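You operate a simulated robot arm through the tools that you are given. There is no shell and no other tool. Be economical: measure what you need, move in short steps, check, and stop when the job is done.

The job below is to be done with a simulated two-armed robot. You get a single attempt, and the scene is never put back.

TASK
Rinse the white star wheel clean under the tap.
Fine: the wheel from the drainer; put it in the basket and turn the tap off after.

It is judged by the outcome, as a careful person would: the job done as asked, and still so three seconds after it is handed in. It fails if anything else is knocked over, pushed out of place, dropped, spilled or broken.

THE ROBOT
Two 7-joint arms with fingered hands on one trunk, on a base that drives. Base frame: it is fixed to the floor where the robot stands at the start and does not move with it; the origin is under the middle of the robot, x ahead of it, y to its left, z up. Lengths are in m, angles in degrees, forces in N, time in s.
The left shoulder is at the start at [0.063, 0.152, 1.148], the right one opposite. With the tool pointing down near the work surface each hand reaches from about 0.1 to 0.88 m from the robot's upright axis, wherever it stands, measured 20 degrees to its own side. Places, roughly: spout of the sink bench [0.7, 0.1, 1.1]; tap lever of the sink bench [0.7, 0, 0.9]; wire basket [0.7, -0.2, 0.9]. Payload 3.9 kg a hand.
The TCP of each hand is the grasp point between the finger pads, 0.03 m short of the fingertips. In the tool frame z runs along the fingers and y along their closing line. Largest opening 0.104 m; the body of the gripper starts 0.035 m behind the TCP. The gripper is a hand of 4 fingers: y runs from the thumb to the fingers, the wrist lies at [-0.017, -0.104, -0.178] in the tool frame.
Orientation is told as [roll, pitch, yaw] about the base's x, y, z axes, in that order, counted from this pose: with the fingers straight down and the wrist toward the robot, the tool's x, y and z point along [0, 1, 0], [1, 0, 0] and [0, 0, -1] of the base frame.

THE INTERFACE
- The arms move only by the tool drive_tool. It takes "left_targets", "right_targets" or both (then of equal length, played together; a hand with none holds still); each is a list of rows, each an object (a shift or turn left out is 0) with "translation": the shift along the tool's x, y, z in units of 40 mm (1.0 is 40 mm), a list of three; "turn": the turn, a rotation vector about the tool's x, y, z in units of 6 degrees (1.0 is 6 degrees), a list of three. In form: [{"translation": [x, y, z], "turn": [ax, ay, az]}, ...]. A call has 1 to 20 rows; each row shifts and turns the commanded pose from where the row before left it, along the tool's axes as they then stand. A call with a number of a shift or a turn outside -1 to 1 is refused whole. A row lasts 0.2 s, in which the tool goes at most 0.05 m and 8.6 degrees; a call with a longer step from one row to the next is refused whole. A pose out of reach is approached as far as the arm can. The call stops where the force on the tool passes 80 N (or 10 N more than at its start, if that is more) or the arm is blocked; 0.2 s more then pass. In this call time passes only in rows, and 0.2 s behind the last. The reply holds the time, the measured pose of the TCP, the force on the tool along the base axes, the opening and the grip force, in the units named above and with some noise, with the torque about the TCP (base axes, N m) and any sound that the robot's microphone picked up.
- Cameras (640 x 400 px; columns grow to the right, rows downward): "scene" is now at [0.1256, -0.0184, 1.3709]; the picture's right is [-0.21, -0.98, -0.00], its down [-0.61, 0.13, -0.78] and it looks along [0.76, -0.16, -0.63] (base axes); focal length 255 px, centre (320, 200). "left" rides on the left gripper at [-0.066, -0.09, -0.126] in its tool frame; the picture's right is [-0.78, -0.30, 0.56], its down [0.57, -0.70, 0.43] and it looks along [0.26, 0.65, 0.71] (tool axes); focal length 275 px, centre (320, 200). "right" rides on the right gripper at [0.066, -0.09, -0.126] in its tool frame; the picture's right is [-0.78, 0.30, -0.56], its down [-0.57, -0.70, 0.42] and it looks along [-0.26, 0.65, 0.71] (tool axes); focal length 275 px, centre (320, 200). There is no depth. A picture from a camera that has moved, and an enlarged one, comes with that camera's place and axes in the base frame and with its lens.
- grab_frame(camera): a new picture of that camera. The clock stands still meanwhile.
- move_column(by): slides the trunk up (or, below 0, down) by that many m; the arms and the scene camera ride with it, the base frame stays. It gives what a move gives, with no picture.
- steer(legs): drives the robot by 1 to 6 legs, each [ahead, turn to the left] in m and degrees, along the robot's own axes; the way and the turn of a leg run together, so that a leg with both is an arc; at most 1.5 m and 180 degrees a leg. The arms and the cameras ride along, it lands a little off, and it stops where it bumps. It gives what a move gives.
- finger_targets(index, middle, ring, thumb_bend, thumb_turn, hand): sets how far each is bent, from 0 (flat) to 100 (curled in); at 30 the hand is open as for a grip, at 70 the pads meet at the TCP. One left out holds its place. A second passes; each finger stops where it meets its share of the squeeze, and holds until it gets a number again. It is the only way to open and close the hand. It gives what a move gives, with no picture; readings hold the bend of each and the force on the fingers (four entries, about 0 where the hand has none), thumb and palm. thumb_turn goes from beside the hand (0) to across from the fingers (100), as for a grip.
- aim_head(pan, tilt): turns the head with the scene camera to pan (to the left, within 86 degrees either way) and tilt (down, from -29 to 69), counted from straight ahead of the robot. It gives what a move gives.
- enlarge(camera, box): a new picture of the part [left, top, right, bottom] of that camera's present view, enlarged. The clock stands still meanwhile.
- job_done(): hands the job in; it is judged then, once.

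Go step by step. Nothing tells you exact positions but the pictures and the camera data: compare them with the known pose of the tool, close in by small moves and look again before you grip or let go. The budget is 120 turns and 92 pictures, counting those below and the enlarged ones. Unless the task says otherwise, let go and move clear before handing in, and close with one line.

The tools are called after "Request:" as name(argument=value, ...) on one line, values as JSON. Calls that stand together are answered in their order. drive_tool: Moves the arms, as the interface text tells. Its arguments: {"type":"object","properties":{"left_targets":{"type":"array","items":{"type":"object","properties":{"translation":{"type":"array","items":{"type":"number"}},"turn":{"type":"array","items":{"type":"number"}}}}},"right_targets":{"type":"array","items":{"type":"object","properties":{"translation":{"type":"array","items":{"type":"number"}},"turn":{"type":"array","items":{"type":"number"}}}}}},"required":[]} The other tools are called the same way: move_column (by) slides the trunk up or down; finger_targets (index, middle, ring, thumb_bend, thumb_turn, hand) moves the fingers one by one; steer (legs) drives the base; aim_head (pan, tilt) turns the head that bears the scene camera; grab_frame (camera) takes a picture; enlarge (camera, box) takes an enlarged picture of a part of a camera's view; job_done () hands the job in.

At the start:

```text
time: 0.0
left_ee_pos: [0.5411, 0.1332, 1.1807]
left_tool_rot: [0.1, -0.4, 0.0]
left_wrist_force: [0.3, -0.2, -0.5]
left_torque: [0.01, -0.01, -0.01]
left_opening: 0.1036
left_grip_force: 0.2
left_shape: jaw
left_bend: [30.0, 30.0, 30.0, 30.0, 97.0]
left_finger forces: [0.0, 0.0, 0.0, 0.1, 0.1, 0.0]
right_ee_pos: [0.4843, -0.3566, 1.1757]
right_tool_rot: [0.1, -0.3, 0.0]
right_wrist_force: [-1.4, 0.1, 1.1]
right_torque: [0.0, 0.02, 0.0]
right_opening: 0.1037
right_grip_force: 0.0
right_shape: jaw
right_bend: [30.0, 30.0, 30.0, 30.0, 97.0]
right_finger forces: [0.0, 0.0, 0.0, 0.0, 0.0, 0.0]
trunk travel left (down, up): [-0.6, 0.34]
robot x, y, heading: [-0.0022, 0.0007, 0.0]
head pan, tilt: [-12.2, 39.3]
```

scene: 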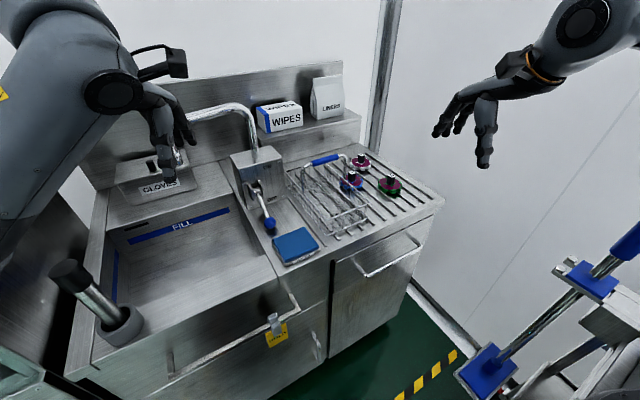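
right: 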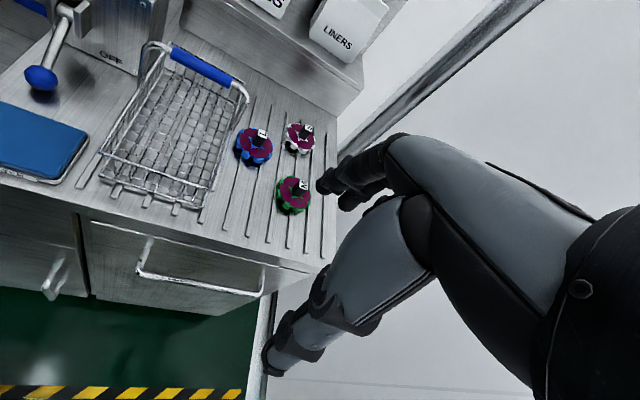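
left: 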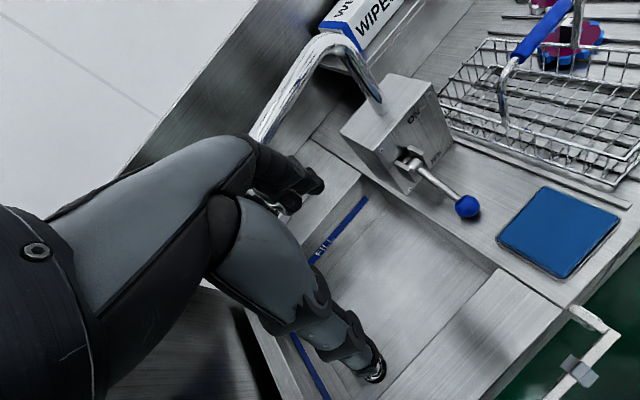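

I see a sink on the left, the tap lever with a blue knob in the middle, the basket, and three wheels (blue, white, green) on the drainer. I'll look closer at these first.

Request:
enlarge(camera="scene", box=[280, 130, 440, 230])

Request:
enlarge(camera="right", box=[220, 100, 348, 230])

Request:
enlarge(camera="scene", box=[170, 90, 330, 270])

Request:
enlarge(camera="left", box=[240, 10, 520, 230])

```text
4.00 times, centred on (360, 180) of scene
camera zoom: at [0.1256, -0.0184, 1.3709], right [-0.21, -0.98, 0.0], down [-0.61, 0.13, -0.78], along [0.76, -0.16, -0.63], focal length 1019 px, centre (160, 280)
```

zoom: 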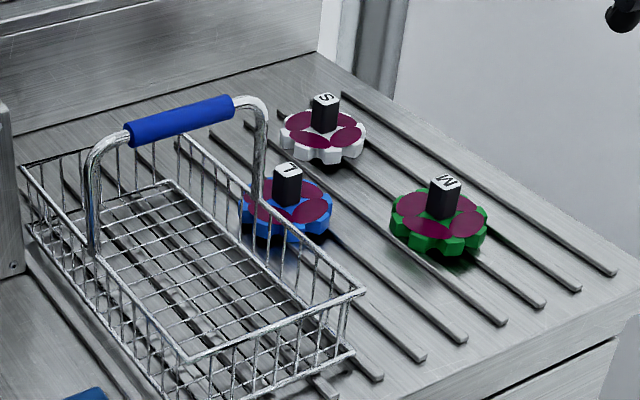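

```text
3.08 times, centred on (284, 165) of right
camera zoom: at [0.3933, -0.2906, 1.3], right [0.29, -0.78, 0.56], down [-0.7, -0.57, -0.43], along [0.65, -0.26, -0.71], focal length 847 px, centre (431, 308)
```

zoom: 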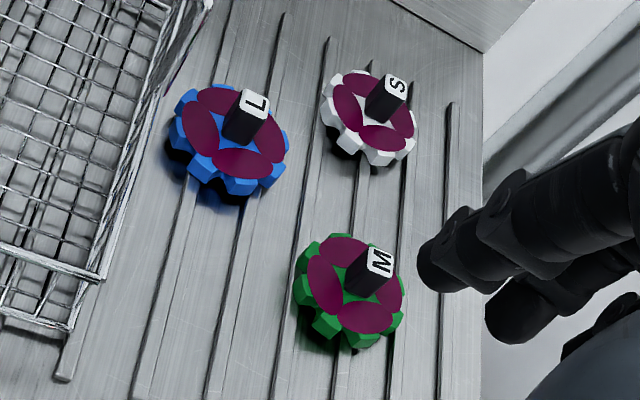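

```text
2.22 times, centred on (250, 180) of scene
camera zoom: at [0.1256, -0.0184, 1.3709], right [-0.21, -0.98, 0.0], down [-0.61, 0.13, -0.78], along [0.76, -0.16, -0.63], focal length 566 px, centre (476, 244)
```

zoom: 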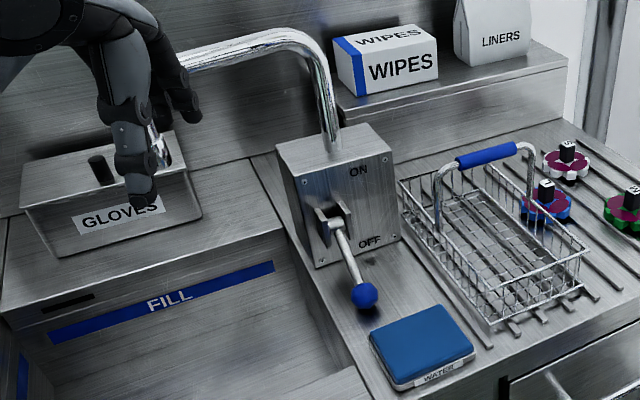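

```text
1.82 times, centred on (380, 120) of left
camera zoom: at [0.4499, 0.0669, 1.3058], right [-0.29, -0.78, -0.56], down [-0.7, 0.57, -0.43], along [0.65, 0.27, -0.71], focal length 500 px, centre (211, 346)
```

zoom: 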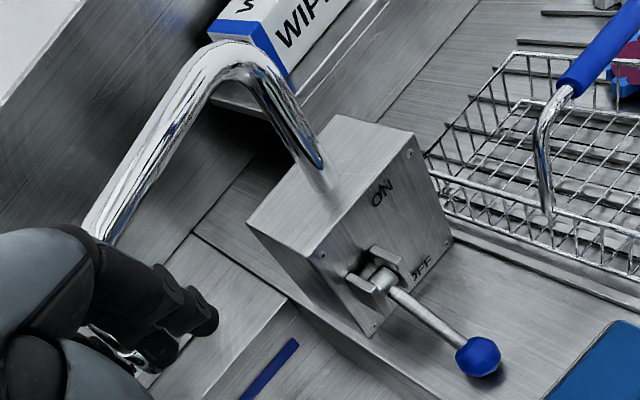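

The left hand hides the spout's outlet. I'll pull it back, up and to the left, then look again.

Request:
drive_tool(left_targets=[{"translation": [0.2, -0.6, -0.6]}, {"translation": [0.3, -0.8, -0.4]}, {"translation": [0.6, -0.8, -0.3]}, {"translation": [0.8, -0.6, 0]}, {"translation": [0.8, -0.6, 0]}, {"translation": [0.8, -0.6, 0]}, {"translation": [0.8, -0.3, 0]}])

Request:
aim_head(pan=0, tilt=42)

Request:
grab_frame(camera="scene")

Request:
grab_frame(camera="left")

```text
time: 1.0
left_ee_pos: [0.4354, 0.2694, 1.215]
left_tool_rot: [-2.2, -0.3, 0.9]
left_wrist_force: [1.3, -0.1, -0.8]
left_torque: [0.02, 0.07, 0.02]
left_opening: 0.1041
left_grip_force: 0.0
left_shape: jaw
left_bend: [30.0, 30.0, 30.0, 30.0, 97.0]
left_finger forces: [0.0, 0.1, 0.1, 0.0, 0.0, 0.0]
right_ee_pos: [0.4805, -0.2964, 1.1827]
right_tool_rot: [-2.8, -0.5, 0.2]
right_wrist_force: [-0.3, 2.5, 1.0]
right_torque: [-0.1, 0.0, 0.06]
right_opening: 0.1039
right_grip_force: 0.1
right_shape: jaw
right_bend: [30.0, 30.0, 30.0, 30.0, 97.0]
right_finger forces: [0.0, 0.1, 0.1, 0.0, 0.1, 0.0]
trunk travel left (down, up): [-0.6, 0.34]
robot x, y, heading: [0.0017, -0.0031, 0.5]
head pan, tilt: [-12.2, 39.3]
stopped in row 5 (right hand): the arm was blocked; the commanded pose is now the measured one
```

```text
time: 1.8
left_ee_pos: [0.4374, 0.2343, 1.2244]
left_tool_rot: [-0.5, -0.5, 0.5]
left_wrist_force: [0.9, -0.7, 0.0]
left_torque: [0.04, 0.02, 0.01]
left_opening: 0.1038
left_grip_force: 0.0
left_shape: jaw
left_bend: [30.0, 30.0, 30.0, 30.0, 97.0]
left_finger forces: [0.0, 0.0, 0.0, 0.1, 0.0, 0.0]
right_ee_pos: [0.4882, -0.3293, 1.1753]
right_tool_rot: [-1.3, -0.3, 0.2]
right_wrist_force: [0.3, -0.4, 0.6]
right_torque: [0.03, 0.0, -0.06]
right_opening: 0.1037
right_grip_force: 0.1
right_shape: jaw
right_bend: [30.0, 30.0, 30.0, 30.0, 97.0]
right_finger forces: [0.0, 0.0, 0.0, 0.0, 0.0, 0.0]
trunk travel left (down, up): [-0.6, 0.34]
robot x, y, heading: [-0.0016, -0.0019, 0.0]
head pan, tilt: [0.0, 42.0]
```

```text
84 pictures are left
camera scene: at [0.135, -0.0104, 1.3659], right [0.0, -1.0, -0.01], down [-0.67, 0.01, -0.74], along [0.74, 0.01, -0.67], focal length 255 px, centre (320, 200)
```

scene: 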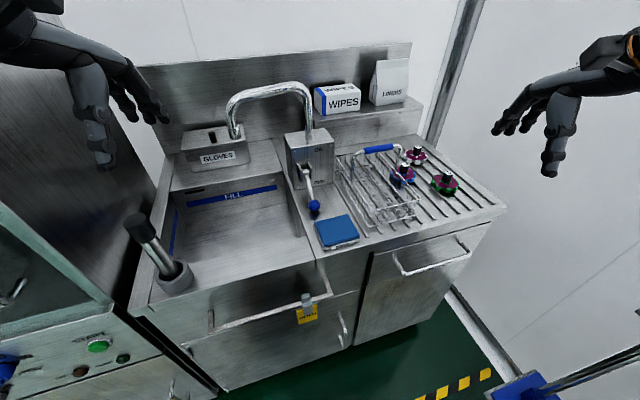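

```text
83 pictures are left
camera left: at [0.3471, 0.1686, 1.3507], right [-0.28, -0.78, -0.55], down [-0.7, 0.56, -0.44], along [0.65, 0.26, -0.71], focal length 275 px, centre (320, 200)
```

left: 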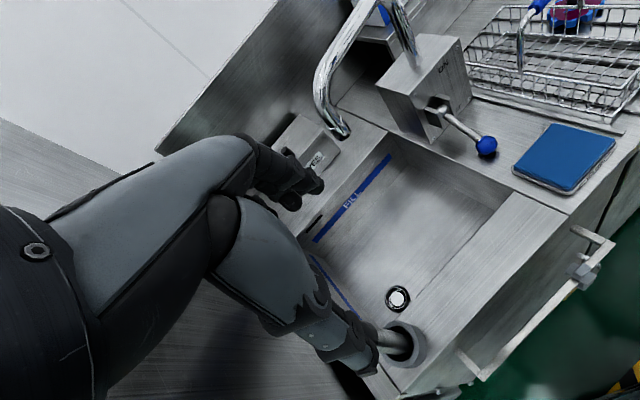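

The spout outlet is at about (0.70, 0.19, 1.075) and the lever knob at about (0.645, 0.012, 0.888). Next I'll zoom on the lever, the blue "WATER" pad and the sink.

Request:
enlarge(camera="scene", box=[270, 110, 370, 250])

Request:
enlarge(camera="left", box=[360, 20, 520, 180])

Request:
enlarge(camera="scene", box=[120, 80, 320, 300])

```text
2.86 times, centred on (320, 180) of scene
camera zoom: at [0.135, -0.0104, 1.3659], right [0.0, -1.0, -0.01], down [-0.67, 0.01, -0.74], along [0.74, 0.01, -0.67], focal length 728 px, centre (320, 257)
```

zoom: 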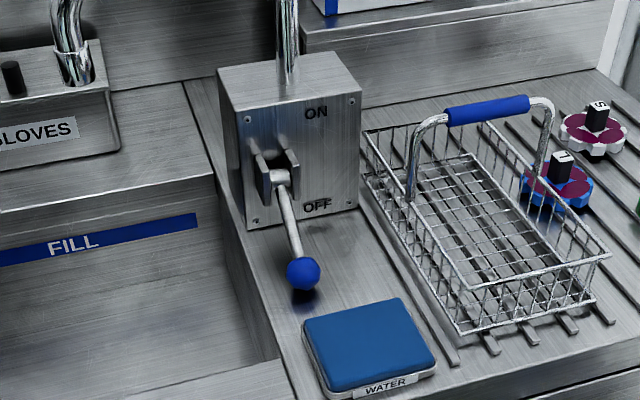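

```text
2.50 times, centred on (440, 100) of left
camera zoom: at [0.3471, 0.1686, 1.3507], right [-0.28, -0.78, -0.55], down [-0.7, 0.56, -0.44], along [0.65, 0.26, -0.71], focal length 688 px, centre (20, 450)
```

zoom: 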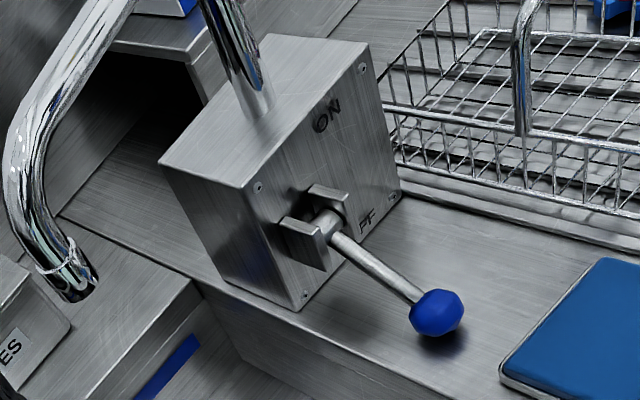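

```text
1.82 times, centred on (220, 190) of scene
camera zoom: at [0.135, -0.0104, 1.3659], right [0.0, -1.0, -0.01], down [-0.67, 0.01, -0.74], along [0.74, 0.01, -0.67], focal length 463 px, centre (502, 218)
```

zoom: 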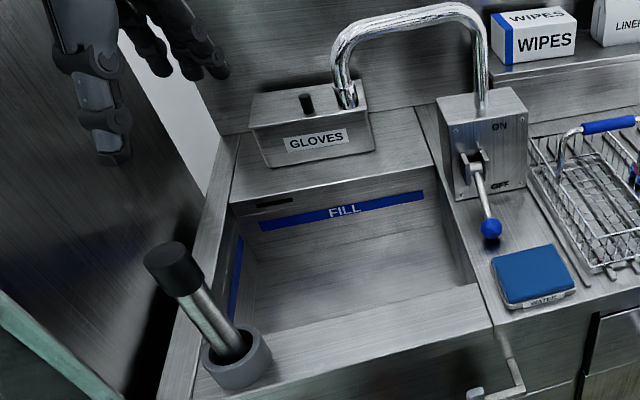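

The bench is turned about 15° to the left, and the lever lifts from OFF up to ON. The wheel is just out of reach, so I'll check the clearance in front of the base before driving.

Request:
aim_head(pan=0, tilt=69)

Request:
grab_frame(camera="scene")

```text
time: 2.7
left_ee_pos: [0.438, 0.2357, 1.2241]
left_tool_rot: [-0.6, -0.5, 0.5]
left_wrist_force: [-0.7, -1.8, 0.3]
left_torque: [0.03, 0.0, 0.02]
left_opening: 0.1039
left_grip_force: 0.0
left_shape: jaw
left_bend: [30.0, 30.0, 30.0, 30.0, 97.0]
left_finger forces: [0.1, 0.0, 0.0, 0.0, 0.0, 0.1]
right_ee_pos: [0.4884, -0.3258, 1.1781]
right_tool_rot: [-1.2, -0.4, 0.1]
right_wrist_force: [0.5, -0.7, -0.2]
right_torque: [0.0, -0.01, 0.0]
right_opening: 0.104
right_grip_force: 0.2
right_shape: jaw
right_bend: [30.0, 30.0, 30.0, 30.0, 97.0]
right_finger forces: [0.0, 0.1, 0.0, 0.1, 0.0, 0.0]
trunk travel left (down, up): [-0.6, 0.34]
robot x, y, heading: [0.0018, 0.0006, 0.1]
head pan, tilt: [0.0, 68.8]
```

```text
79 pictures are left
camera scene: at [0.1069, 0.0009, 1.3327], right [0.01, -1.0, 0.0], down [-0.93, -0.01, -0.36], along [0.36, 0.0, -0.93], focal length 255 px, centre (320, 200)
```

scene: 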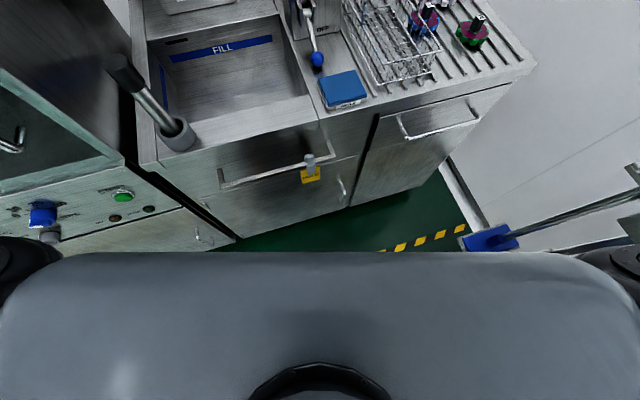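

The chest hides the base, so I'll tuck the left hand further back first. Then I'll drive a small way ahead and to the right.

Request:
drive_tool(left_targets=[{"translation": [0.1, -0.3, 0]}, {"translation": [0.1, -0.4, 0]}, {"translation": [0.1, -0.4, 0]}, {"translation": [0.1, -0.4, 0]}, {"translation": [0.1, -0.4, 0]}, {"translation": [0.1, -0.4, 0]}, {"translation": [0.1, -0.4, 0]}, {"translation": [0.1, -0.3, 0]}])

Request:
steer(legs=[[0.06, -20], [0.05, 0], [0.03, 20]])

Request:
aim_head(pan=0, tilt=42)

Request:
grab_frame(camera="scene")

Request:
grab_frame(camera="right")

```text
time: 4.5
left_ee_pos: [0.3309, 0.2667, 1.2258]
left_tool_rot: [-0.7, -0.2, 0.2]
left_wrist_force: [-0.2, 0.7, 0.7]
left_torque: [-0.01, 0.04, 0.01]
left_opening: 0.1038
left_grip_force: 0.1
left_shape: jaw
left_bend: [30.0, 30.0, 30.0, 30.0, 97.0]
left_finger forces: [0.0, 0.1, 0.0, 0.0, 0.1, 0.0]
left hand out of reach, approached as far as the arm can: row 7, 8
right_ee_pos: [0.4892, -0.3265, 1.1777]
right_tool_rot: [-1.5, -0.4, 0.0]
right_wrist_force: [-0.3, 0.0, -0.2]
right_torque: [-0.01, 0.01, 0.0]
right_opening: 0.104
right_grip_force: 0.1
right_shape: jaw
right_bend: [30.0, 30.0, 30.0, 30.0, 97.0]
right_finger forces: [0.0, 0.0, 0.0, 0.0, 0.0, 0.0]
trunk travel left (down, up): [-0.6, 0.34]
robot x, y, heading: [-0.0025, -0.0029, 0.2]
head pan, tilt: [0.0, 68.8]
```

```text
time: 6.5
left_ee_pos: [0.489, 0.1181, 1.2288]
left_tool_rot: [-0.8, -0.6, -19.0]
left_wrist_force: [-0.1, 0.1, 0.5]
left_torque: [0.01, 0.01, 0.01]
left_opening: 0.1039
left_grip_force: 0.1
left_shape: jaw
left_bend: [30.0, 30.0, 30.0, 30.0, 97.0]
left_finger forces: [0.1, 0.0, 0.1, 0.1, 0.1, 0.0]
right_ee_pos: [0.4387, -0.4971, 1.179]
right_tool_rot: [-1.3, -0.7, -19.7]
right_wrist_force: [0.8, 0.0, -0.1]
right_torque: [0.01, 0.02, 0.02]
right_opening: 0.1039
right_grip_force: 0.0
right_shape: jaw
right_bend: [30.0, 30.0, 30.0, 30.0, 97.0]
right_finger forces: [0.0, 0.0, 0.0, 0.1, 0.1, 0.0]
trunk travel left (down, up): [-0.6, 0.34]
robot x, y, heading: [0.0908, -0.0227, -19.2]
head pan, tilt: [0.0, 68.8]
stopped in leg 2: the robot was blocked; the commanded pose is now the measured one
```

```text
time: 7.4
left_ee_pos: [0.4868, 0.1174, 1.229]
left_tool_rot: [-0.5, -0.6, -19.3]
left_wrist_force: [-1.1, 0.2, -0.5]
left_torque: [-0.04, 0.0, 0.0]
left_opening: 0.1038
left_grip_force: 0.0
left_shape: jaw
left_bend: [30.0, 30.0, 30.0, 30.0, 97.0]
left_finger forces: [0.0, 0.0, 0.0, 0.0, 0.0, 0.0]
right_ee_pos: [0.4353, -0.4958, 1.18]
right_tool_rot: [-1.3, -0.8, -19.9]
right_wrist_force: [-1.5, -0.6, 0.1]
right_torque: [0.02, 0.02, -0.01]
right_opening: 0.1038
right_grip_force: 0.0
right_shape: jaw
right_bend: [30.0, 30.0, 30.0, 30.0, 97.0]
right_finger forces: [0.0, 0.1, 0.0, 0.1, 0.0, 0.0]
trunk travel left (down, up): [-0.6, 0.34]
robot x, y, heading: [0.0922, -0.0256, -19.2]
head pan, tilt: [0.0, 42.0]
```

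```text
78 pictures are left
camera scene: at [0.2127, -0.0667, 1.3667], right [-0.33, -0.94, 0.0], down [-0.63, 0.22, -0.75], along [0.71, -0.24, -0.67], focal length 255 px, centre (320, 200)
```

scene: 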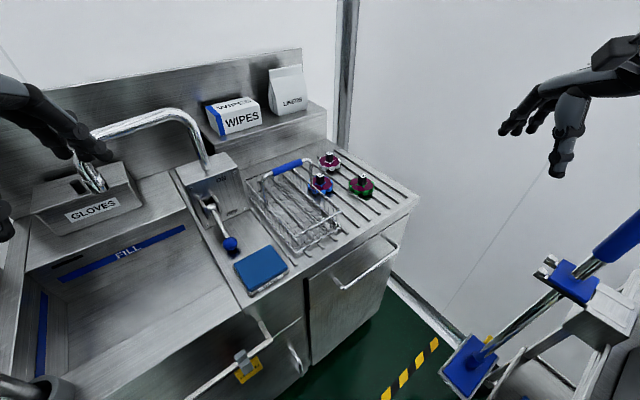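

```text
77 pictures are left
camera right: at [0.3732, -0.3999, 1.3028], right [0.01, -0.82, 0.58], down [-0.85, -0.31, -0.42], along [0.52, -0.49, -0.7], focal length 275 px, centre (320, 200)
```

right: 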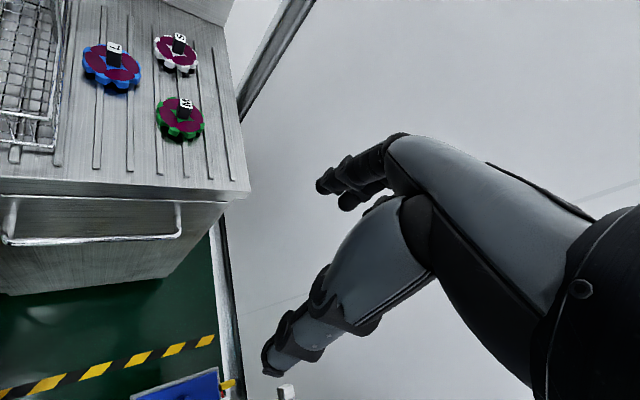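

The base was stopped by the bench front, with no force on the arms. I'll back off a little, turn square to the bench, and nudge forward.

Request:
steer(legs=[[-0.04, 0], [0, 27]])

Request:
grab_frame(camera="scene")

```text
time: 9.7
left_ee_pos: [0.3495, 0.2966, 1.2254]
left_tool_rot: [-0.7, -0.4, 7.8]
left_wrist_force: [-1.3, -0.2, 0.2]
left_torque: [-0.01, 0.02, -0.01]
left_opening: 0.1039
left_grip_force: 0.0
left_shape: jaw
left_bend: [30.0, 30.0, 30.0, 30.0, 97.0]
left_finger forces: [0.0, 0.0, 0.1, 0.1, 0.0, 0.0]
right_ee_pos: [0.5818, -0.2726, 1.1782]
right_tool_rot: [-1.4, -0.5, 7.3]
right_wrist_force: [-0.2, -1.1, -0.5]
right_torque: [-0.02, 0.0, 0.02]
right_opening: 0.1038
right_grip_force: 0.0
right_shape: jaw
right_bend: [30.0, 30.0, 30.0, 30.0, 97.0]
right_finger forces: [0.0, 0.0, 0.1, 0.0, 0.1, 0.1]
trunk travel left (down, up): [-0.6, 0.34]
robot x, y, heading: [0.0578, -0.0094, 7.7]
head pan, tilt: [0.0, 42.0]
```

```text
76 pictures are left
camera scene: at [0.1896, 0.0089, 1.3659], right [0.13, -0.99, 0.0], down [-0.66, -0.09, -0.74], along [0.74, 0.1, -0.67], focal length 255 px, centre (320, 200)
```

scene: 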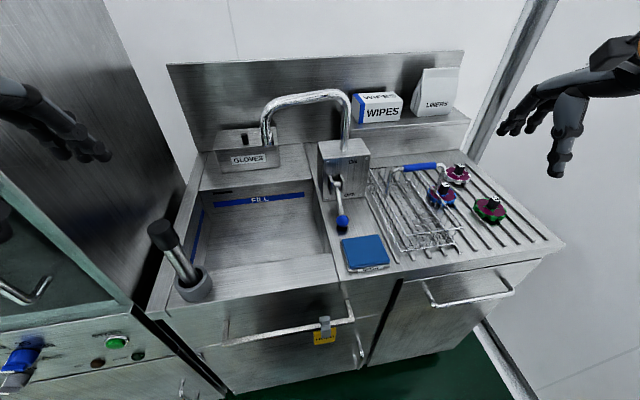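

Request:
steer(legs=[[0.05, 2]])

Request:
grab_frame(camera="scene")

Request:
grab_frame(camera="right")

```text
time: 10.6
left_ee_pos: [0.3816, 0.3128, 1.2272]
left_tool_rot: [-0.8, -0.7, 9.8]
left_wrist_force: [0.1, 0.2, 0.7]
left_torque: [0.01, 0.02, -0.01]
left_opening: 0.1035
left_grip_force: 0.0
left_shape: jaw
left_bend: [30.0, 30.0, 30.0, 30.0, 97.0]
left_finger forces: [0.1, 0.1, 0.0, 0.1, 0.0, 0.0]
right_ee_pos: [0.6341, -0.2475, 1.1798]
right_tool_rot: [-1.4, -0.6, 9.2]
right_wrist_force: [-0.6, -0.3, -0.5]
right_torque: [0.01, 0.01, 0.01]
right_opening: 0.1039
right_grip_force: 0.1
right_shape: jaw
right_bend: [30.0, 30.0, 30.0, 30.0, 97.0]
right_finger forces: [0.0, 0.0, 0.0, 0.1, 0.0, 0.0]
trunk travel left (down, up): [-0.6, 0.34]
robot x, y, heading: [0.1003, -0.0041, 9.5]
head pan, tilt: [0.0, 42.0]
```

```text
75 pictures are left
camera scene: at [0.2326, 0.0196, 1.3665], right [0.17, -0.99, 0.0], down [-0.66, -0.11, -0.75], along [0.74, 0.13, -0.67], focal length 255 px, centre (320, 200)
```

scene: 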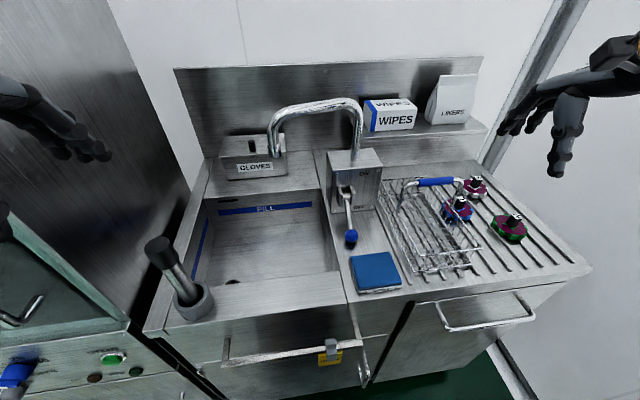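

```text
74 pictures are left
camera right: at [0.5335, -0.1935, 1.3029], right [0.41, -0.71, 0.58], down [-0.59, -0.69, -0.42], along [0.69, -0.17, -0.7], focal length 275 px, centre (320, 200)
```

right: 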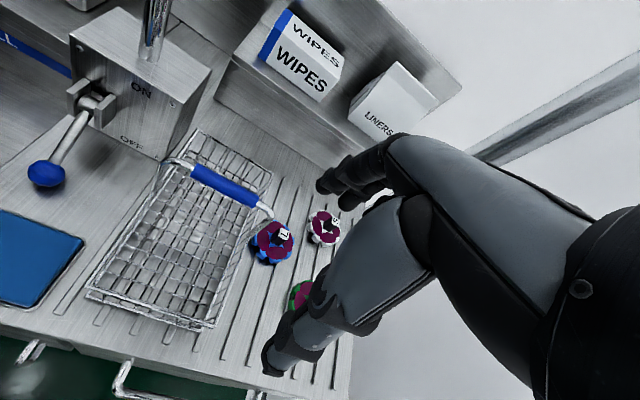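

The robot now stands at (0.10, 0.00), heading 9.5°, with everything in reach. The left hand will work the lever, so I'll bring it forward and turn the palm inward to pinch the knob from its sides.

Request:
drive_tool(left_targets=[{"translation": [-0.3, 0.15, 0]}, {"translation": [-0.5, 0.22, 0]}, {"translation": [-0.5, 0.22, 0]}, {"translation": [-0.5, 0.22, 0]}, {"translation": [-0.5, 0.22, 0]}, {"translation": [-0.5, 0.22, 0]}, {"translation": [-0.5, 0.22, 0]}, {"translation": [-0.3, 0.15, 0]}])

Request:
drive_tool(left_targets=[{"turn": [0, 0, 0.8]}, {"turn": [0, 0, 1]}, {"turn": [0, 0, 1]}, {"turn": [0, 0, 1]}, {"turn": [0, 0, 1]}, {"turn": [0, 0, 1]}, {"turn": [0, 0, 1]}, {"turn": [0, 0, 1]}, {"turn": [0, 0, 1]}, {"turn": [0, 0, 1]}, {"turn": [0, 0, 1]}, {"turn": [0, 0, 1]}, {"turn": [0, 0, 1]}, {"turn": [0, 0, 0.8]}])

Request:
enlarge(camera="scene", box=[360, 160, 600, 310])

Request:
grab_frame(camera="left")

```text
time: 12.4
left_ee_pos: [0.4749, 0.1824, 1.2285]
left_tool_rot: [-0.7, -0.4, 9.8]
left_wrist_force: [0.2, -0.4, -0.5]
left_torque: [-0.02, 0.0, 0.0]
left_opening: 0.104
left_grip_force: 0.0
left_shape: jaw
left_bend: [30.0, 30.0, 30.0, 30.0, 97.0]
left_finger forces: [0.0, 0.0, 0.1, 0.1, 0.0, 0.1]
right_ee_pos: [0.6386, -0.2468, 1.1773]
right_tool_rot: [-1.4, -0.4, 9.2]
right_wrist_force: [-0.5, -0.2, 0.6]
right_torque: [0.01, 0.04, 0.0]
right_opening: 0.104
right_grip_force: 0.1
right_shape: jaw
right_bend: [30.0, 30.0, 30.0, 30.0, 97.0]
right_finger forces: [0.0, 0.0, 0.0, 0.1, 0.0, 0.0]
trunk travel left (down, up): [-0.6, 0.34]
robot x, y, heading: [0.1038, -0.0053, 9.5]
head pan, tilt: [0.0, 42.0]
```

```text
time: 15.4
left_ee_pos: [0.4753, 0.1831, 1.2278]
left_tool_rot: [0.2, -0.9, -72.0]
left_wrist_force: [0.7, -1.1, -1.0]
left_torque: [-0.03, -0.01, 0.02]
left_opening: 0.1038
left_grip_force: 0.0
left_shape: jaw
left_bend: [30.0, 30.0, 30.0, 30.0, 97.0]
left_finger forces: [0.0, 0.1, 0.1, 0.0, 0.0, 0.0]
right_ee_pos: [0.6391, -0.2467, 1.1787]
right_tool_rot: [-1.4, -0.5, 9.2]
right_wrist_force: [-0.4, -0.3, -0.4]
right_torque: [-0.01, -0.03, 0.01]
right_opening: 0.1042
right_grip_force: 0.1
right_shape: jaw
right_bend: [30.0, 30.0, 30.0, 30.0, 97.0]
right_finger forces: [0.1, 0.0, 0.1, 0.1, 0.1, 0.0]
trunk travel left (down, up): [-0.6, 0.34]
robot x, y, heading: [0.1023, -0.0034, 9.6]
head pan, tilt: [0.0, 42.0]
```

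```text
2.67 times, centred on (480, 235) of scene
camera zoom: at [0.2382, 0.0208, 1.3658], right [0.17, -0.99, 0.0], down [-0.66, -0.11, -0.74], along [0.73, 0.12, -0.67], focal length 679 px, centre (-107, 107)
```

zoom: 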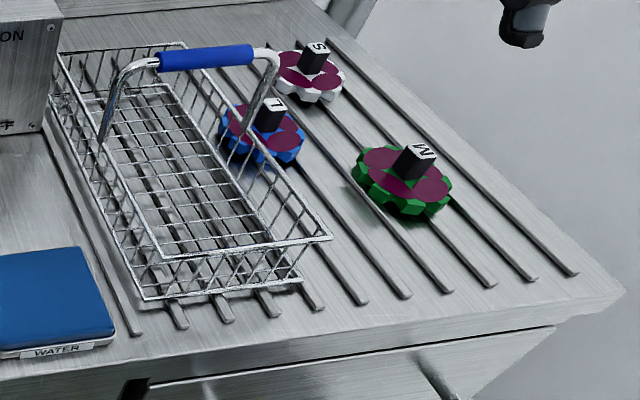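

```text
72 pictures are left
camera left: at [0.3828, 0.2503, 1.3526], right [-0.82, 0.03, -0.56], down [0.33, 0.84, -0.43], along [0.46, -0.54, -0.7], focal length 275 px, centre (320, 200)
```

left: 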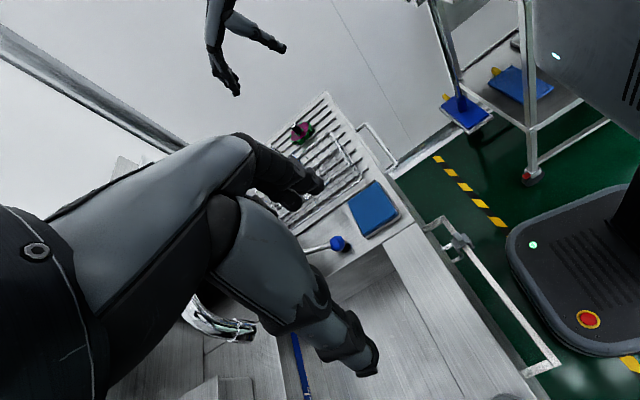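

The knob checks out at (0.643, 0.014, 0.888) from this camera too. I'll tip the left hand 42° so the fingers point forward and down, then move to about 8 cm short of the knob.

Request:
drive_tool(left_targets=[{"turn": [0, 1, 0]}, {"turn": [0, 1, 0]}, {"turn": [0, 1, 0]}, {"turn": [0, 1, 0]}, {"turn": [0, 1, 0]}, {"turn": [0, 1, 0]}, {"turn": [0, 1, 0]}])

Request:
drive_tool(left_targets=[{"translation": [-0.26, 0.385, 0.437]}, {"translation": [-0.26, 0.385, 0.437]}, {"translation": [-0.26, 0.385, 0.437]}, {"translation": [-0.26, 0.385, 0.437]}, {"translation": [-0.26, 0.385, 0.437]}, {"translation": [-0.26, 0.385, 0.437]}, {"translation": [-0.26, 0.385, 0.437]}, {"translation": [-0.26, 0.385, 0.437]}, {"translation": [-0.26, 0.385, 0.437]}, {"translation": [-0.26, 0.385, 0.437]}, {"translation": [-0.26, 0.385, 0.437]}, {"translation": [-0.26, 0.385, 0.437]}])

Request:
grab_frame(camera="left")

Request:
grab_frame(camera="scene")

```text
time: 17.0
left_ee_pos: [0.4743, 0.1837, 1.227]
left_tool_rot: [40.1, -0.7, -72.1]
left_wrist_force: [-0.3, 0.4, -0.4]
left_torque: [0.04, -0.02, -0.02]
left_opening: 0.1038
left_grip_force: 0.0
left_shape: jaw
left_bend: [30.0, 30.0, 30.0, 30.0, 97.0]
left_finger forces: [0.1, 0.1, 0.1, 0.1, 0.0, 0.0]
right_ee_pos: [0.6391, -0.2461, 1.1779]
right_tool_rot: [-1.4, -0.4, 9.1]
right_wrist_force: [-0.7, 0.1, -0.3]
right_torque: [0.0, 0.01, 0.01]
right_opening: 0.1038
right_grip_force: 0.1
right_shape: jaw
right_bend: [30.0, 30.0, 30.0, 30.0, 97.0]
right_finger forces: [0.0, 0.0, 0.0, 0.1, 0.1, 0.0]
trunk travel left (down, up): [-0.6, 0.34]
robot x, y, heading: [0.1039, -0.001, 9.6]
head pan, tilt: [0.0, 42.0]
```

```text
time: 19.6
left_ee_pos: [0.5703, 0.0681, 1.0276]
left_tool_rot: [42.2, -0.7, -71.9]
left_wrist_force: [-0.1, 0.3, -0.3]
left_torque: [0.0, -0.01, 0.01]
left_opening: 0.1036
left_grip_force: 0.1
left_shape: jaw
left_bend: [30.0, 30.0, 30.0, 30.0, 97.0]
left_finger forces: [0.0, 0.0, 0.1, 0.0, 0.1, 0.1]
left hand out of reach, approached as far as the arm can: row 1, 2, 3, 10, 11, 12
right_ee_pos: [0.6398, -0.2454, 1.1775]
right_tool_rot: [-1.4, -0.5, 9.3]
right_wrist_force: [-0.7, -0.1, 0.0]
right_torque: [0.0, 0.0, -0.02]
right_opening: 0.1038
right_grip_force: 0.1
right_shape: jaw
right_bend: [30.0, 30.0, 30.0, 30.0, 97.0]
right_finger forces: [0.0, 0.0, 0.0, 0.0, 0.0, 0.1]
trunk travel left (down, up): [-0.6, 0.34]
robot x, y, heading: [0.1047, -0.0031, 9.7]
head pan, tilt: [0.0, 42.0]
```

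```text
71 pictures are left
camera left: at [0.4155, 0.1134, 1.0758], right [-0.28, 0.21, -0.94], down [0.46, 0.89, 0.06], along [0.85, -0.41, -0.34], focal length 275 px, centre (320, 200)
```

left: 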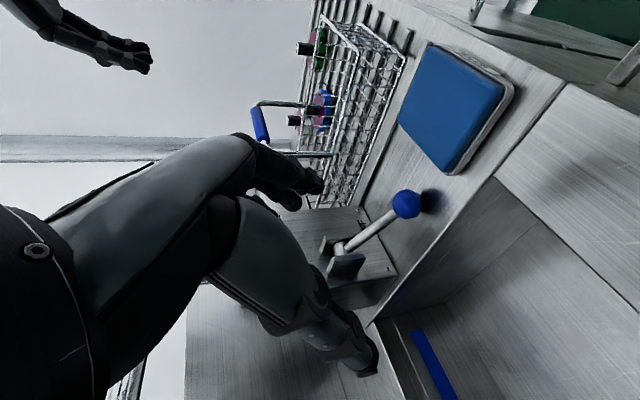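

```text
70 pictures are left
camera scene: at [0.2383, 0.0207, 1.3658], right [0.17, -0.99, 0.0], down [-0.66, -0.11, -0.74], along [0.73, 0.12, -0.67], focal length 255 px, centre (320, 200)
```

scene: 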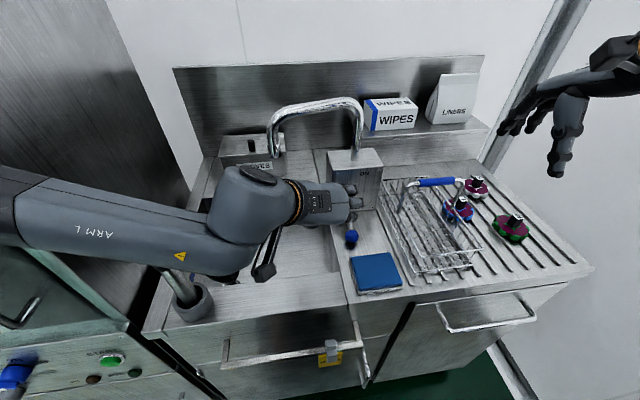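

The left arm cannot reach the knob in that palm-in pose. The right hand can work the lever with a plain forward tilt, thumb under the knob and fingers over it, so I'll send the left hand back to park.

Request:
drive_tool(left_targets=[{"translation": [0.26, -0.385, -0.437]}, {"translation": [0.26, -0.385, -0.437]}, {"translation": [0.26, -0.385, -0.437]}, {"translation": [0.26, -0.385, -0.437]}, {"translation": [0.26, -0.385, -0.437]}, {"translation": [0.26, -0.385, -0.437]}, {"translation": [0.26, -0.385, -0.437]}, {"translation": [0.26, -0.385, -0.437]}, {"turn": [0, -1, 0]}, {"turn": [0, -1, 0]}, {"turn": [0, -1, 0]}, {"turn": [0, -1, 0]}, {"turn": [0, -1, 0]}, {"turn": [0, -1, 0]}, {"turn": [0, -1, 0]}])

Request:
drive_tool(left_targets=[{"turn": [0, 0, -0.8]}, {"turn": [0, 0, -1]}, {"turn": [0, 0, -1]}, {"turn": [0, 0, -1]}, {"turn": [0, 0, -1]}, {"turn": [0, 0, -1]}, {"turn": [0, 0, -1]}, {"turn": [0, 0, -1]}, {"turn": [0, 0, -1]}, {"turn": [0, 0, -1]}, {"turn": [0, 0, -1]}, {"turn": [0, 0, -1]}, {"turn": [0, 0, -1]}, {"turn": [0, 0, -0.8]}])

Request:
drive_tool(left_targets=[{"translation": [0.3, -0.15, 0]}, {"translation": [0.5, -0.22, 0]}, {"translation": [0.5, -0.22, 0]}, {"translation": [0.5, -0.22, 0]}, {"translation": [0.5, -0.22, 0]}, {"translation": [0.5, -0.22, 0]}, {"translation": [0.5, -0.22, 0]}, {"translation": [0.3, -0.15, 0]}])

```text
time: 22.8
left_ee_pos: [0.5009, 0.1761, 1.1848]
left_tool_rot: [0.1, -0.8, -71.8]
left_wrist_force: [0.4, 0.3, 0.3]
left_torque: [-0.01, -0.03, 0.01]
left_opening: 0.1039
left_grip_force: 0.0
left_shape: jaw
left_bend: [30.0, 30.0, 30.0, 30.0, 97.0]
left_finger forces: [0.0, 0.0, 0.0, 0.1, 0.1, 0.0]
left hand out of reach, approached as far as the arm can: row 5
right_ee_pos: [0.6393, -0.2468, 1.1778]
right_tool_rot: [-1.3, -0.4, 9.2]
right_wrist_force: [0.5, -0.3, 0.1]
right_torque: [0.0, 0.0, -0.01]
right_opening: 0.104
right_grip_force: 0.1
right_shape: jaw
right_bend: [30.0, 30.0, 30.0, 30.0, 97.0]
right_finger forces: [0.0, 0.0, 0.0, 0.0, 0.0, 0.0]
trunk travel left (down, up): [-0.6, 0.34]
robot x, y, heading: [0.1029, -0.0057, 9.5]
head pan, tilt: [0.0, 42.0]
```

```text
time: 25.7
left_ee_pos: [0.5669, 0.2904, 1.2112]
left_tool_rot: [1.1, -4.4, -3.9]
left_wrist_force: [-0.2, -2.4, 3.0]
left_torque: [0.19, -0.01, 0.07]
left_opening: 0.1039
left_grip_force: 0.1
left_shape: jaw
left_bend: [30.0, 30.0, 30.0, 30.0, 97.0]
left_finger forces: [0.1, 0.0, 0.1, 0.1, 0.0, 0.0]
left hand out of reach, approached as far as the arm can: row 9, 10, 11, 12, 13, 14
right_ee_pos: [0.6102, -0.306, 1.1559]
right_tool_rot: [8.0, -1.1, 6.2]
right_wrist_force: [4.1, 3.9, 2.6]
right_torque: [-0.27, 0.29, 0.08]
right_opening: 0.1039
right_grip_force: 0.0
right_shape: jaw
right_bend: [30.0, 30.0, 30.0, 30.0, 97.0]
right_finger forces: [0.1, 0.0, 0.0, 0.0, 0.0, 0.0]
trunk travel left (down, up): [-0.6, 0.34]
robot x, y, heading: [0.1183, -0.0033, 5.4]
head pan, tilt: [0.0, 42.0]
stopped in row 14 (right hand): the arm was blocked; the commanded pose is now the measured one
```

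```text
time: 26.0
left_ee_pos: [0.6345, 0.2599, 1.2416]
left_tool_rot: [-4.8, -11.6, -11.8]
left_wrist_force: [-2.0, -5.3, 2.2]
left_torque: [0.4, -0.03, 0.09]
left_opening: 0.1039
left_grip_force: 0.1
left_shape: jaw
left_bend: [30.0, 30.0, 30.0, 30.0, 97.0]
left_finger forces: [0.0, 0.0, 0.0, 0.0, 0.0, 0.1]
right_ee_pos: [0.6142, -0.2789, 1.1844]
right_tool_rot: [18.8, 0.0, -0.1]
right_wrist_force: [-1.5, 2.0, 2.2]
right_torque: [-0.11, -0.03, 0.04]
right_opening: 0.1037
right_grip_force: 0.1
right_shape: jaw
right_bend: [30.0, 30.0, 30.0, 30.0, 97.0]
right_finger forces: [0.0, 0.0, 0.0, 0.1, 0.0, 0.0]
trunk travel left (down, up): [-0.6, 0.34]
robot x, y, heading: [0.1547, -0.0025, -5.3]
head pan, tilt: [0.0, 42.0]
stopped in row 1 (left hand): the arm was blocked; the commanded pose is now the measured one
```

Something pushed back: the base turned to -5°, probably because the left elbow met the cabinet on the left. I'll stop and look.

Request:
grab_frame(camera="scene")

Request:
aim_head(pan=75, tilt=35)

Request:
grab_frame(camera="scene")

```text
69 pictures are left
camera scene: at [0.2595, -0.1958, 1.3708], right [-0.09, -0.99, -0.14], down [-0.65, 0.16, -0.74], along [0.76, 0.02, -0.66], focal length 255 px, centre (320, 200)
```

scene: 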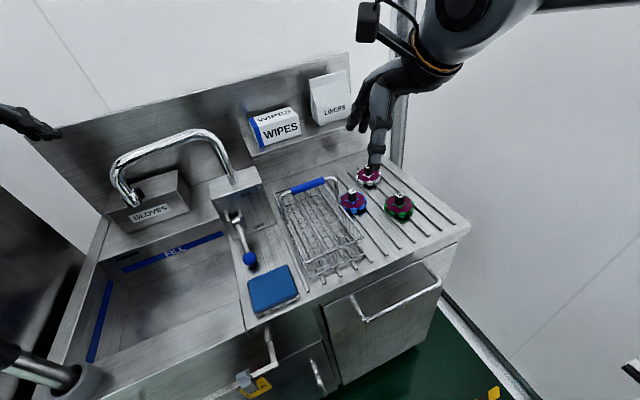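

```text
time: 27.5
left_ee_pos: [0.6105, 0.3474, 1.1219]
left_tool_rot: [-0.3, 17.3, 1.7]
left_wrist_force: [-0.2, -0.6, 0.0]
left_torque: [0.02, -0.04, 0.0]
left_opening: 0.1039
left_grip_force: 0.0
left_shape: jaw
left_bend: [30.0, 30.0, 30.0, 30.0, 97.0]
left_finger forces: [0.1, 0.1, 0.0, 0.0, 0.0, 0.0]
right_ee_pos: [0.6874, -0.3286, 1.1832]
right_tool_rot: [11.8, -0.2, -8.2]
right_wrist_force: [0.5, -0.5, -0.5]
right_torque: [0.01, -0.02, 0.0]
right_opening: 0.1041
right_grip_force: 0.0
right_shape: jaw
right_bend: [30.0, 30.0, 30.0, 30.0, 97.0]
right_finger forces: [0.0, 0.0, 0.1, 0.0, 0.0, 0.0]
trunk travel left (down, up): [-0.6, 0.34]
robot x, y, heading: [0.1772, -0.0075, -10.6]
head pan, tilt: [75.0, 35.0]
```

```text
68 pictures are left
camera scene: at [0.2648, -0.0914, 1.3864], right [0.9, -0.43, -0.05], down [-0.25, -0.42, -0.87], along [0.35, 0.8, -0.49], focal length 255 px, centre (320, 200)
```

scene: 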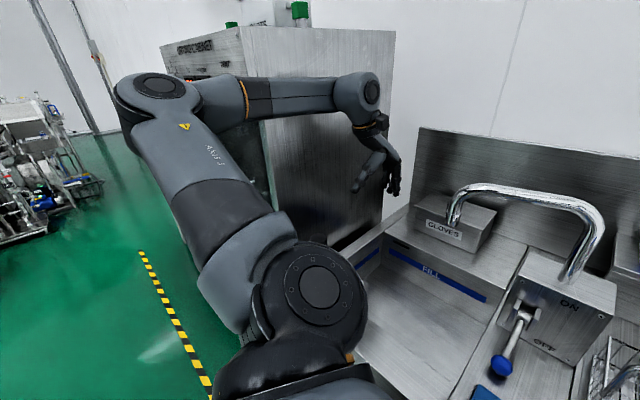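

Request:
aim_head(pan=60, tilt=45)

Request:
grab_frame(camera="scene")

Request:
grab_frame(camera="left")

```text
time: 28.2
left_ee_pos: [0.6659, 0.3225, 1.183]
left_tool_rot: [-1.6, -3.1, -5.7]
left_wrist_force: [-7.8, 9.6, -24.6]
left_torque: [-0.87, -0.67, -0.01]
left_opening: 0.1034
left_grip_force: 0.0
left_shape: jaw
left_bend: [30.0, 30.0, 30.0, 30.0, 97.0]
left_finger forces: [0.0, 0.0, 0.0, 0.0, 0.0, 0.0]
right_ee_pos: [0.6796, -0.3304, 1.1913]
right_tool_rot: [10.5, -0.6, -9.4]
right_wrist_force: [-1.3, -0.9, 1.4]
right_torque: [-0.02, -0.08, -0.01]
right_opening: 0.104
right_grip_force: 0.1
right_shape: jaw
right_bend: [30.0, 30.0, 30.0, 30.0, 97.0]
right_finger forces: [0.1, 0.0, 0.0, 0.1, 0.0, 0.0]
trunk travel left (down, up): [-0.6, 0.34]
robot x, y, heading: [0.176, -0.0079, -10.8]
head pan, tilt: [60.0, 45.0]
```

```text
67 pictures are left
camera scene: at [0.2712, -0.1012, 1.3734], right [0.76, -0.65, -0.07], down [-0.46, -0.45, -0.76], along [0.47, 0.61, -0.64], focal length 255 px, centre (320, 200)
```

scene: 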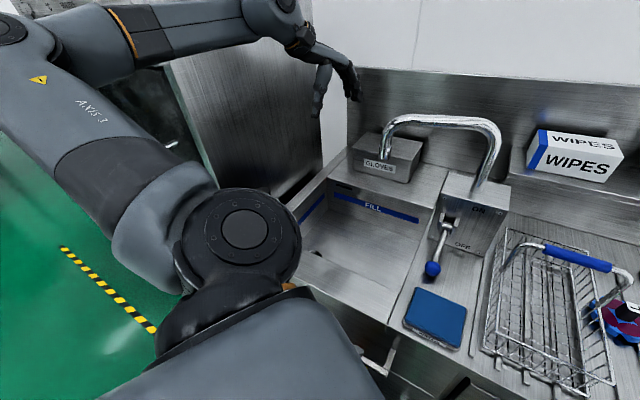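

```text
66 pictures are left
camera left: at [0.5637, 0.2702, 1.305], right [-0.34, -0.76, -0.55], down [-0.62, 0.62, -0.48], along [0.71, 0.18, -0.68], focal length 275 px, centre (320, 200)
```

left: 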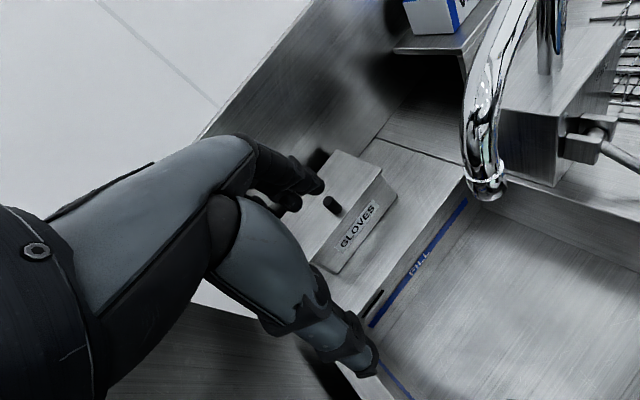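

The left forearm appears to be leaning on the cabinet corner. I'll back the base straight away to free it.

Request:
steer(legs=[[-0.1, 0]])

Request:
grab_frame(camera="scene")

```text
time: 29.0
left_ee_pos: [0.7186, 0.3298, 1.1456]
left_tool_rot: [-6.2, -3.1, -11.6]
left_wrist_force: [-1.6, 3.9, -2.8]
left_torque: [-0.37, -0.04, -0.05]
left_opening: 0.1035
left_grip_force: 0.1
left_shape: jaw
left_bend: [30.0, 30.0, 30.0, 30.0, 97.0]
left_finger forces: [0.1, 0.1, 0.0, 0.0, 0.0, 0.0]
right_ee_pos: [0.6812, -0.4202, 1.3347]
right_tool_rot: [26.0, -5.3, -37.4]
right_wrist_force: [4.2, -6.1, -3.2]
right_torque: [0.42, 0.16, 0.27]
right_opening: 0.1039
right_grip_force: 0.0
right_shape: jaw
right_bend: [30.0, 30.0, 30.0, 30.0, 97.0]
right_finger forces: [0.0, 0.1, 0.0, 0.0, 0.0, 0.0]
trunk travel left (down, up): [-0.6, 0.34]
robot x, y, heading: [0.1752, -0.012, -11.8]
head pan, tilt: [60.0, 45.0]
stopped in leg 1: the robot was blocked; the commanded pose is now the measured one
```

```text
65 pictures are left
camera scene: at [0.2442, -0.1233, 1.3734], right [0.74, -0.67, -0.06], down [-0.45, -0.43, -0.78], along [0.49, 0.61, -0.63], focal length 255 px, centre (320, 200)
```

scene: 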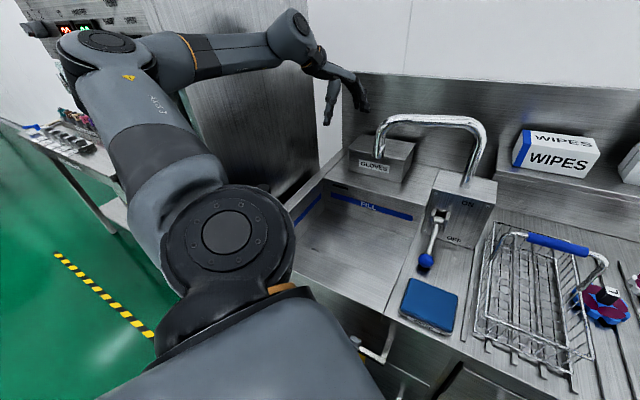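

The base can't back away, so I need to see exactly what the left elbow is touching before I move anything else.

Request:
aim_head(pan=86, tilt=15)

Request:
grab_frame(camera="scene")

Request:
grab_frame(camera="right")

```text
time: 29.9
left_ee_pos: [0.7207, 0.3333, 1.1408]
left_tool_rot: [-6.8, -2.7, -11.6]
left_wrist_force: [-1.7, -2.7, -2.1]
left_torque: [0.15, -0.06, 0.05]
left_opening: 0.1039
left_grip_force: 0.0
left_shape: jaw
left_bend: [30.0, 30.0, 30.0, 30.0, 97.0]
left_finger forces: [0.1, 0.1, 0.1, 0.0, 0.0, 0.0]
right_ee_pos: [0.6833, -0.4152, 1.3284]
right_tool_rot: [26.5, -6.5, -37.0]
right_wrist_force: [-16.1, -26.7, -5.6]
right_torque: [1.03, -0.84, -0.17]
right_opening: 0.1038
right_grip_force: 0.0
right_shape: jaw
right_bend: [30.0, 30.0, 30.0, 30.0, 98.0]
right_finger forces: [0.0, 0.1, 0.0, 0.0, 0.0, 0.0]
trunk travel left (down, up): [-0.6, 0.34]
robot x, y, heading: [0.1739, -0.0092, -12.9]
head pan, tilt: [85.9, 15.0]
```

```text
64 pictures are left
camera scene: at [0.2234, -0.0996, 1.4219], right [0.96, -0.29, -0.02], down [-0.06, -0.13, -0.99], along [0.29, 0.95, -0.14], focal length 255 px, centre (320, 200)
```

scene: 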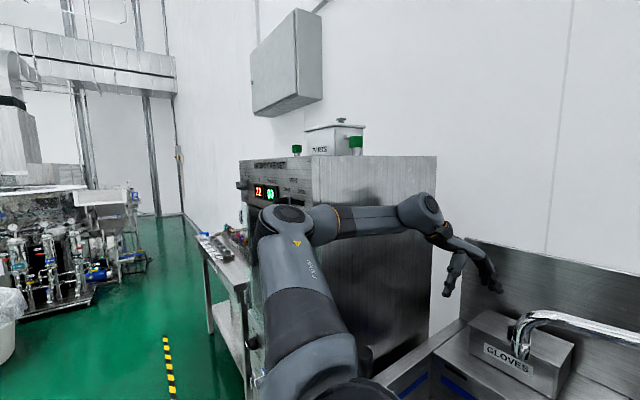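

```text
63 pictures are left
camera right: at [0.601, -0.3496, 1.4597], right [-0.35, -0.92, 0.18], down [-0.69, 0.12, -0.71], along [0.63, -0.37, -0.68], focal length 275 px, centre (320, 200)
```

right: 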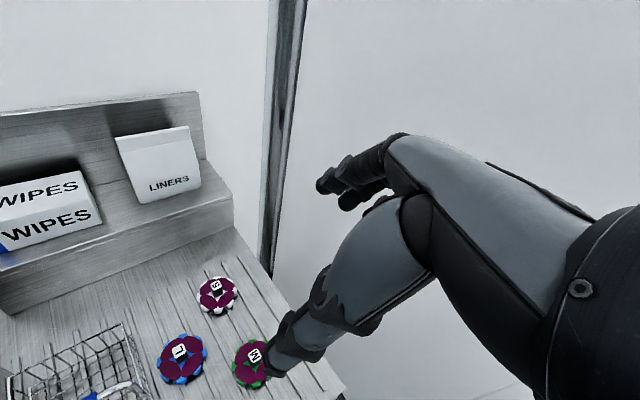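

Request:
steer(legs=[[-0.05, 0]])

Request:
grab_frame(camera="scene")

```text
time: 30.7
left_ee_pos: [0.7624, 0.3441, 1.0771]
left_tool_rot: [-9.7, 3.1, -22.4]
left_wrist_force: [1.5, -0.4, 0.7]
left_torque: [-0.01, 0.16, -0.05]
left_opening: 0.1039
left_grip_force: 0.0
left_shape: jaw
left_bend: [30.0, 30.0, 30.0, 30.0, 97.0]
left_finger forces: [0.1, 0.0, 0.1, 0.0, 0.0, 0.0]
right_ee_pos: [0.6213, -0.5098, 1.4267]
right_tool_rot: [39.5, -5.4, -71.2]
right_wrist_force: [25.4, 23.2, 23.8]
right_torque: [-0.78, 2.04, -0.32]
right_opening: 0.1042
right_grip_force: 0.1
right_shape: jaw
right_bend: [30.0, 30.0, 30.0, 30.0, 97.0]
right_finger forces: [0.1, 0.0, 0.1, 0.0, 0.1, 0.1]
trunk travel left (down, up): [-0.6, 0.34]
robot x, y, heading: [0.1741, -0.0099, -16.1]
head pan, tilt: [85.9, 15.0]
stopped in leg 1: the robot was blocked; the commanded pose is now the measured one
```

```text
62 pictures are left
camera scene: at [0.2117, -0.0836, 1.4223], right [0.94, -0.35, -0.01], down [-0.06, -0.14, -0.99], along [0.34, 0.93, -0.15], focal length 255 px, centre (320, 200)
```

scene: 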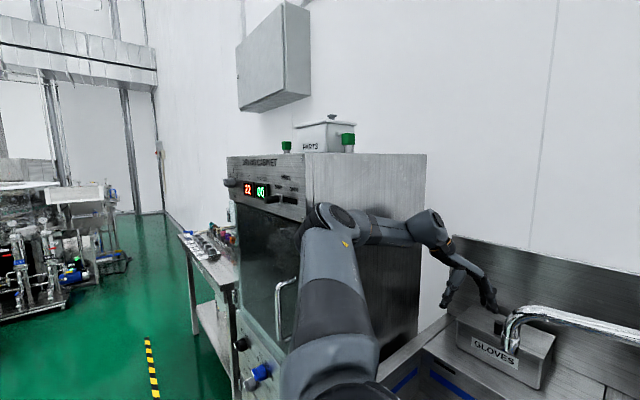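

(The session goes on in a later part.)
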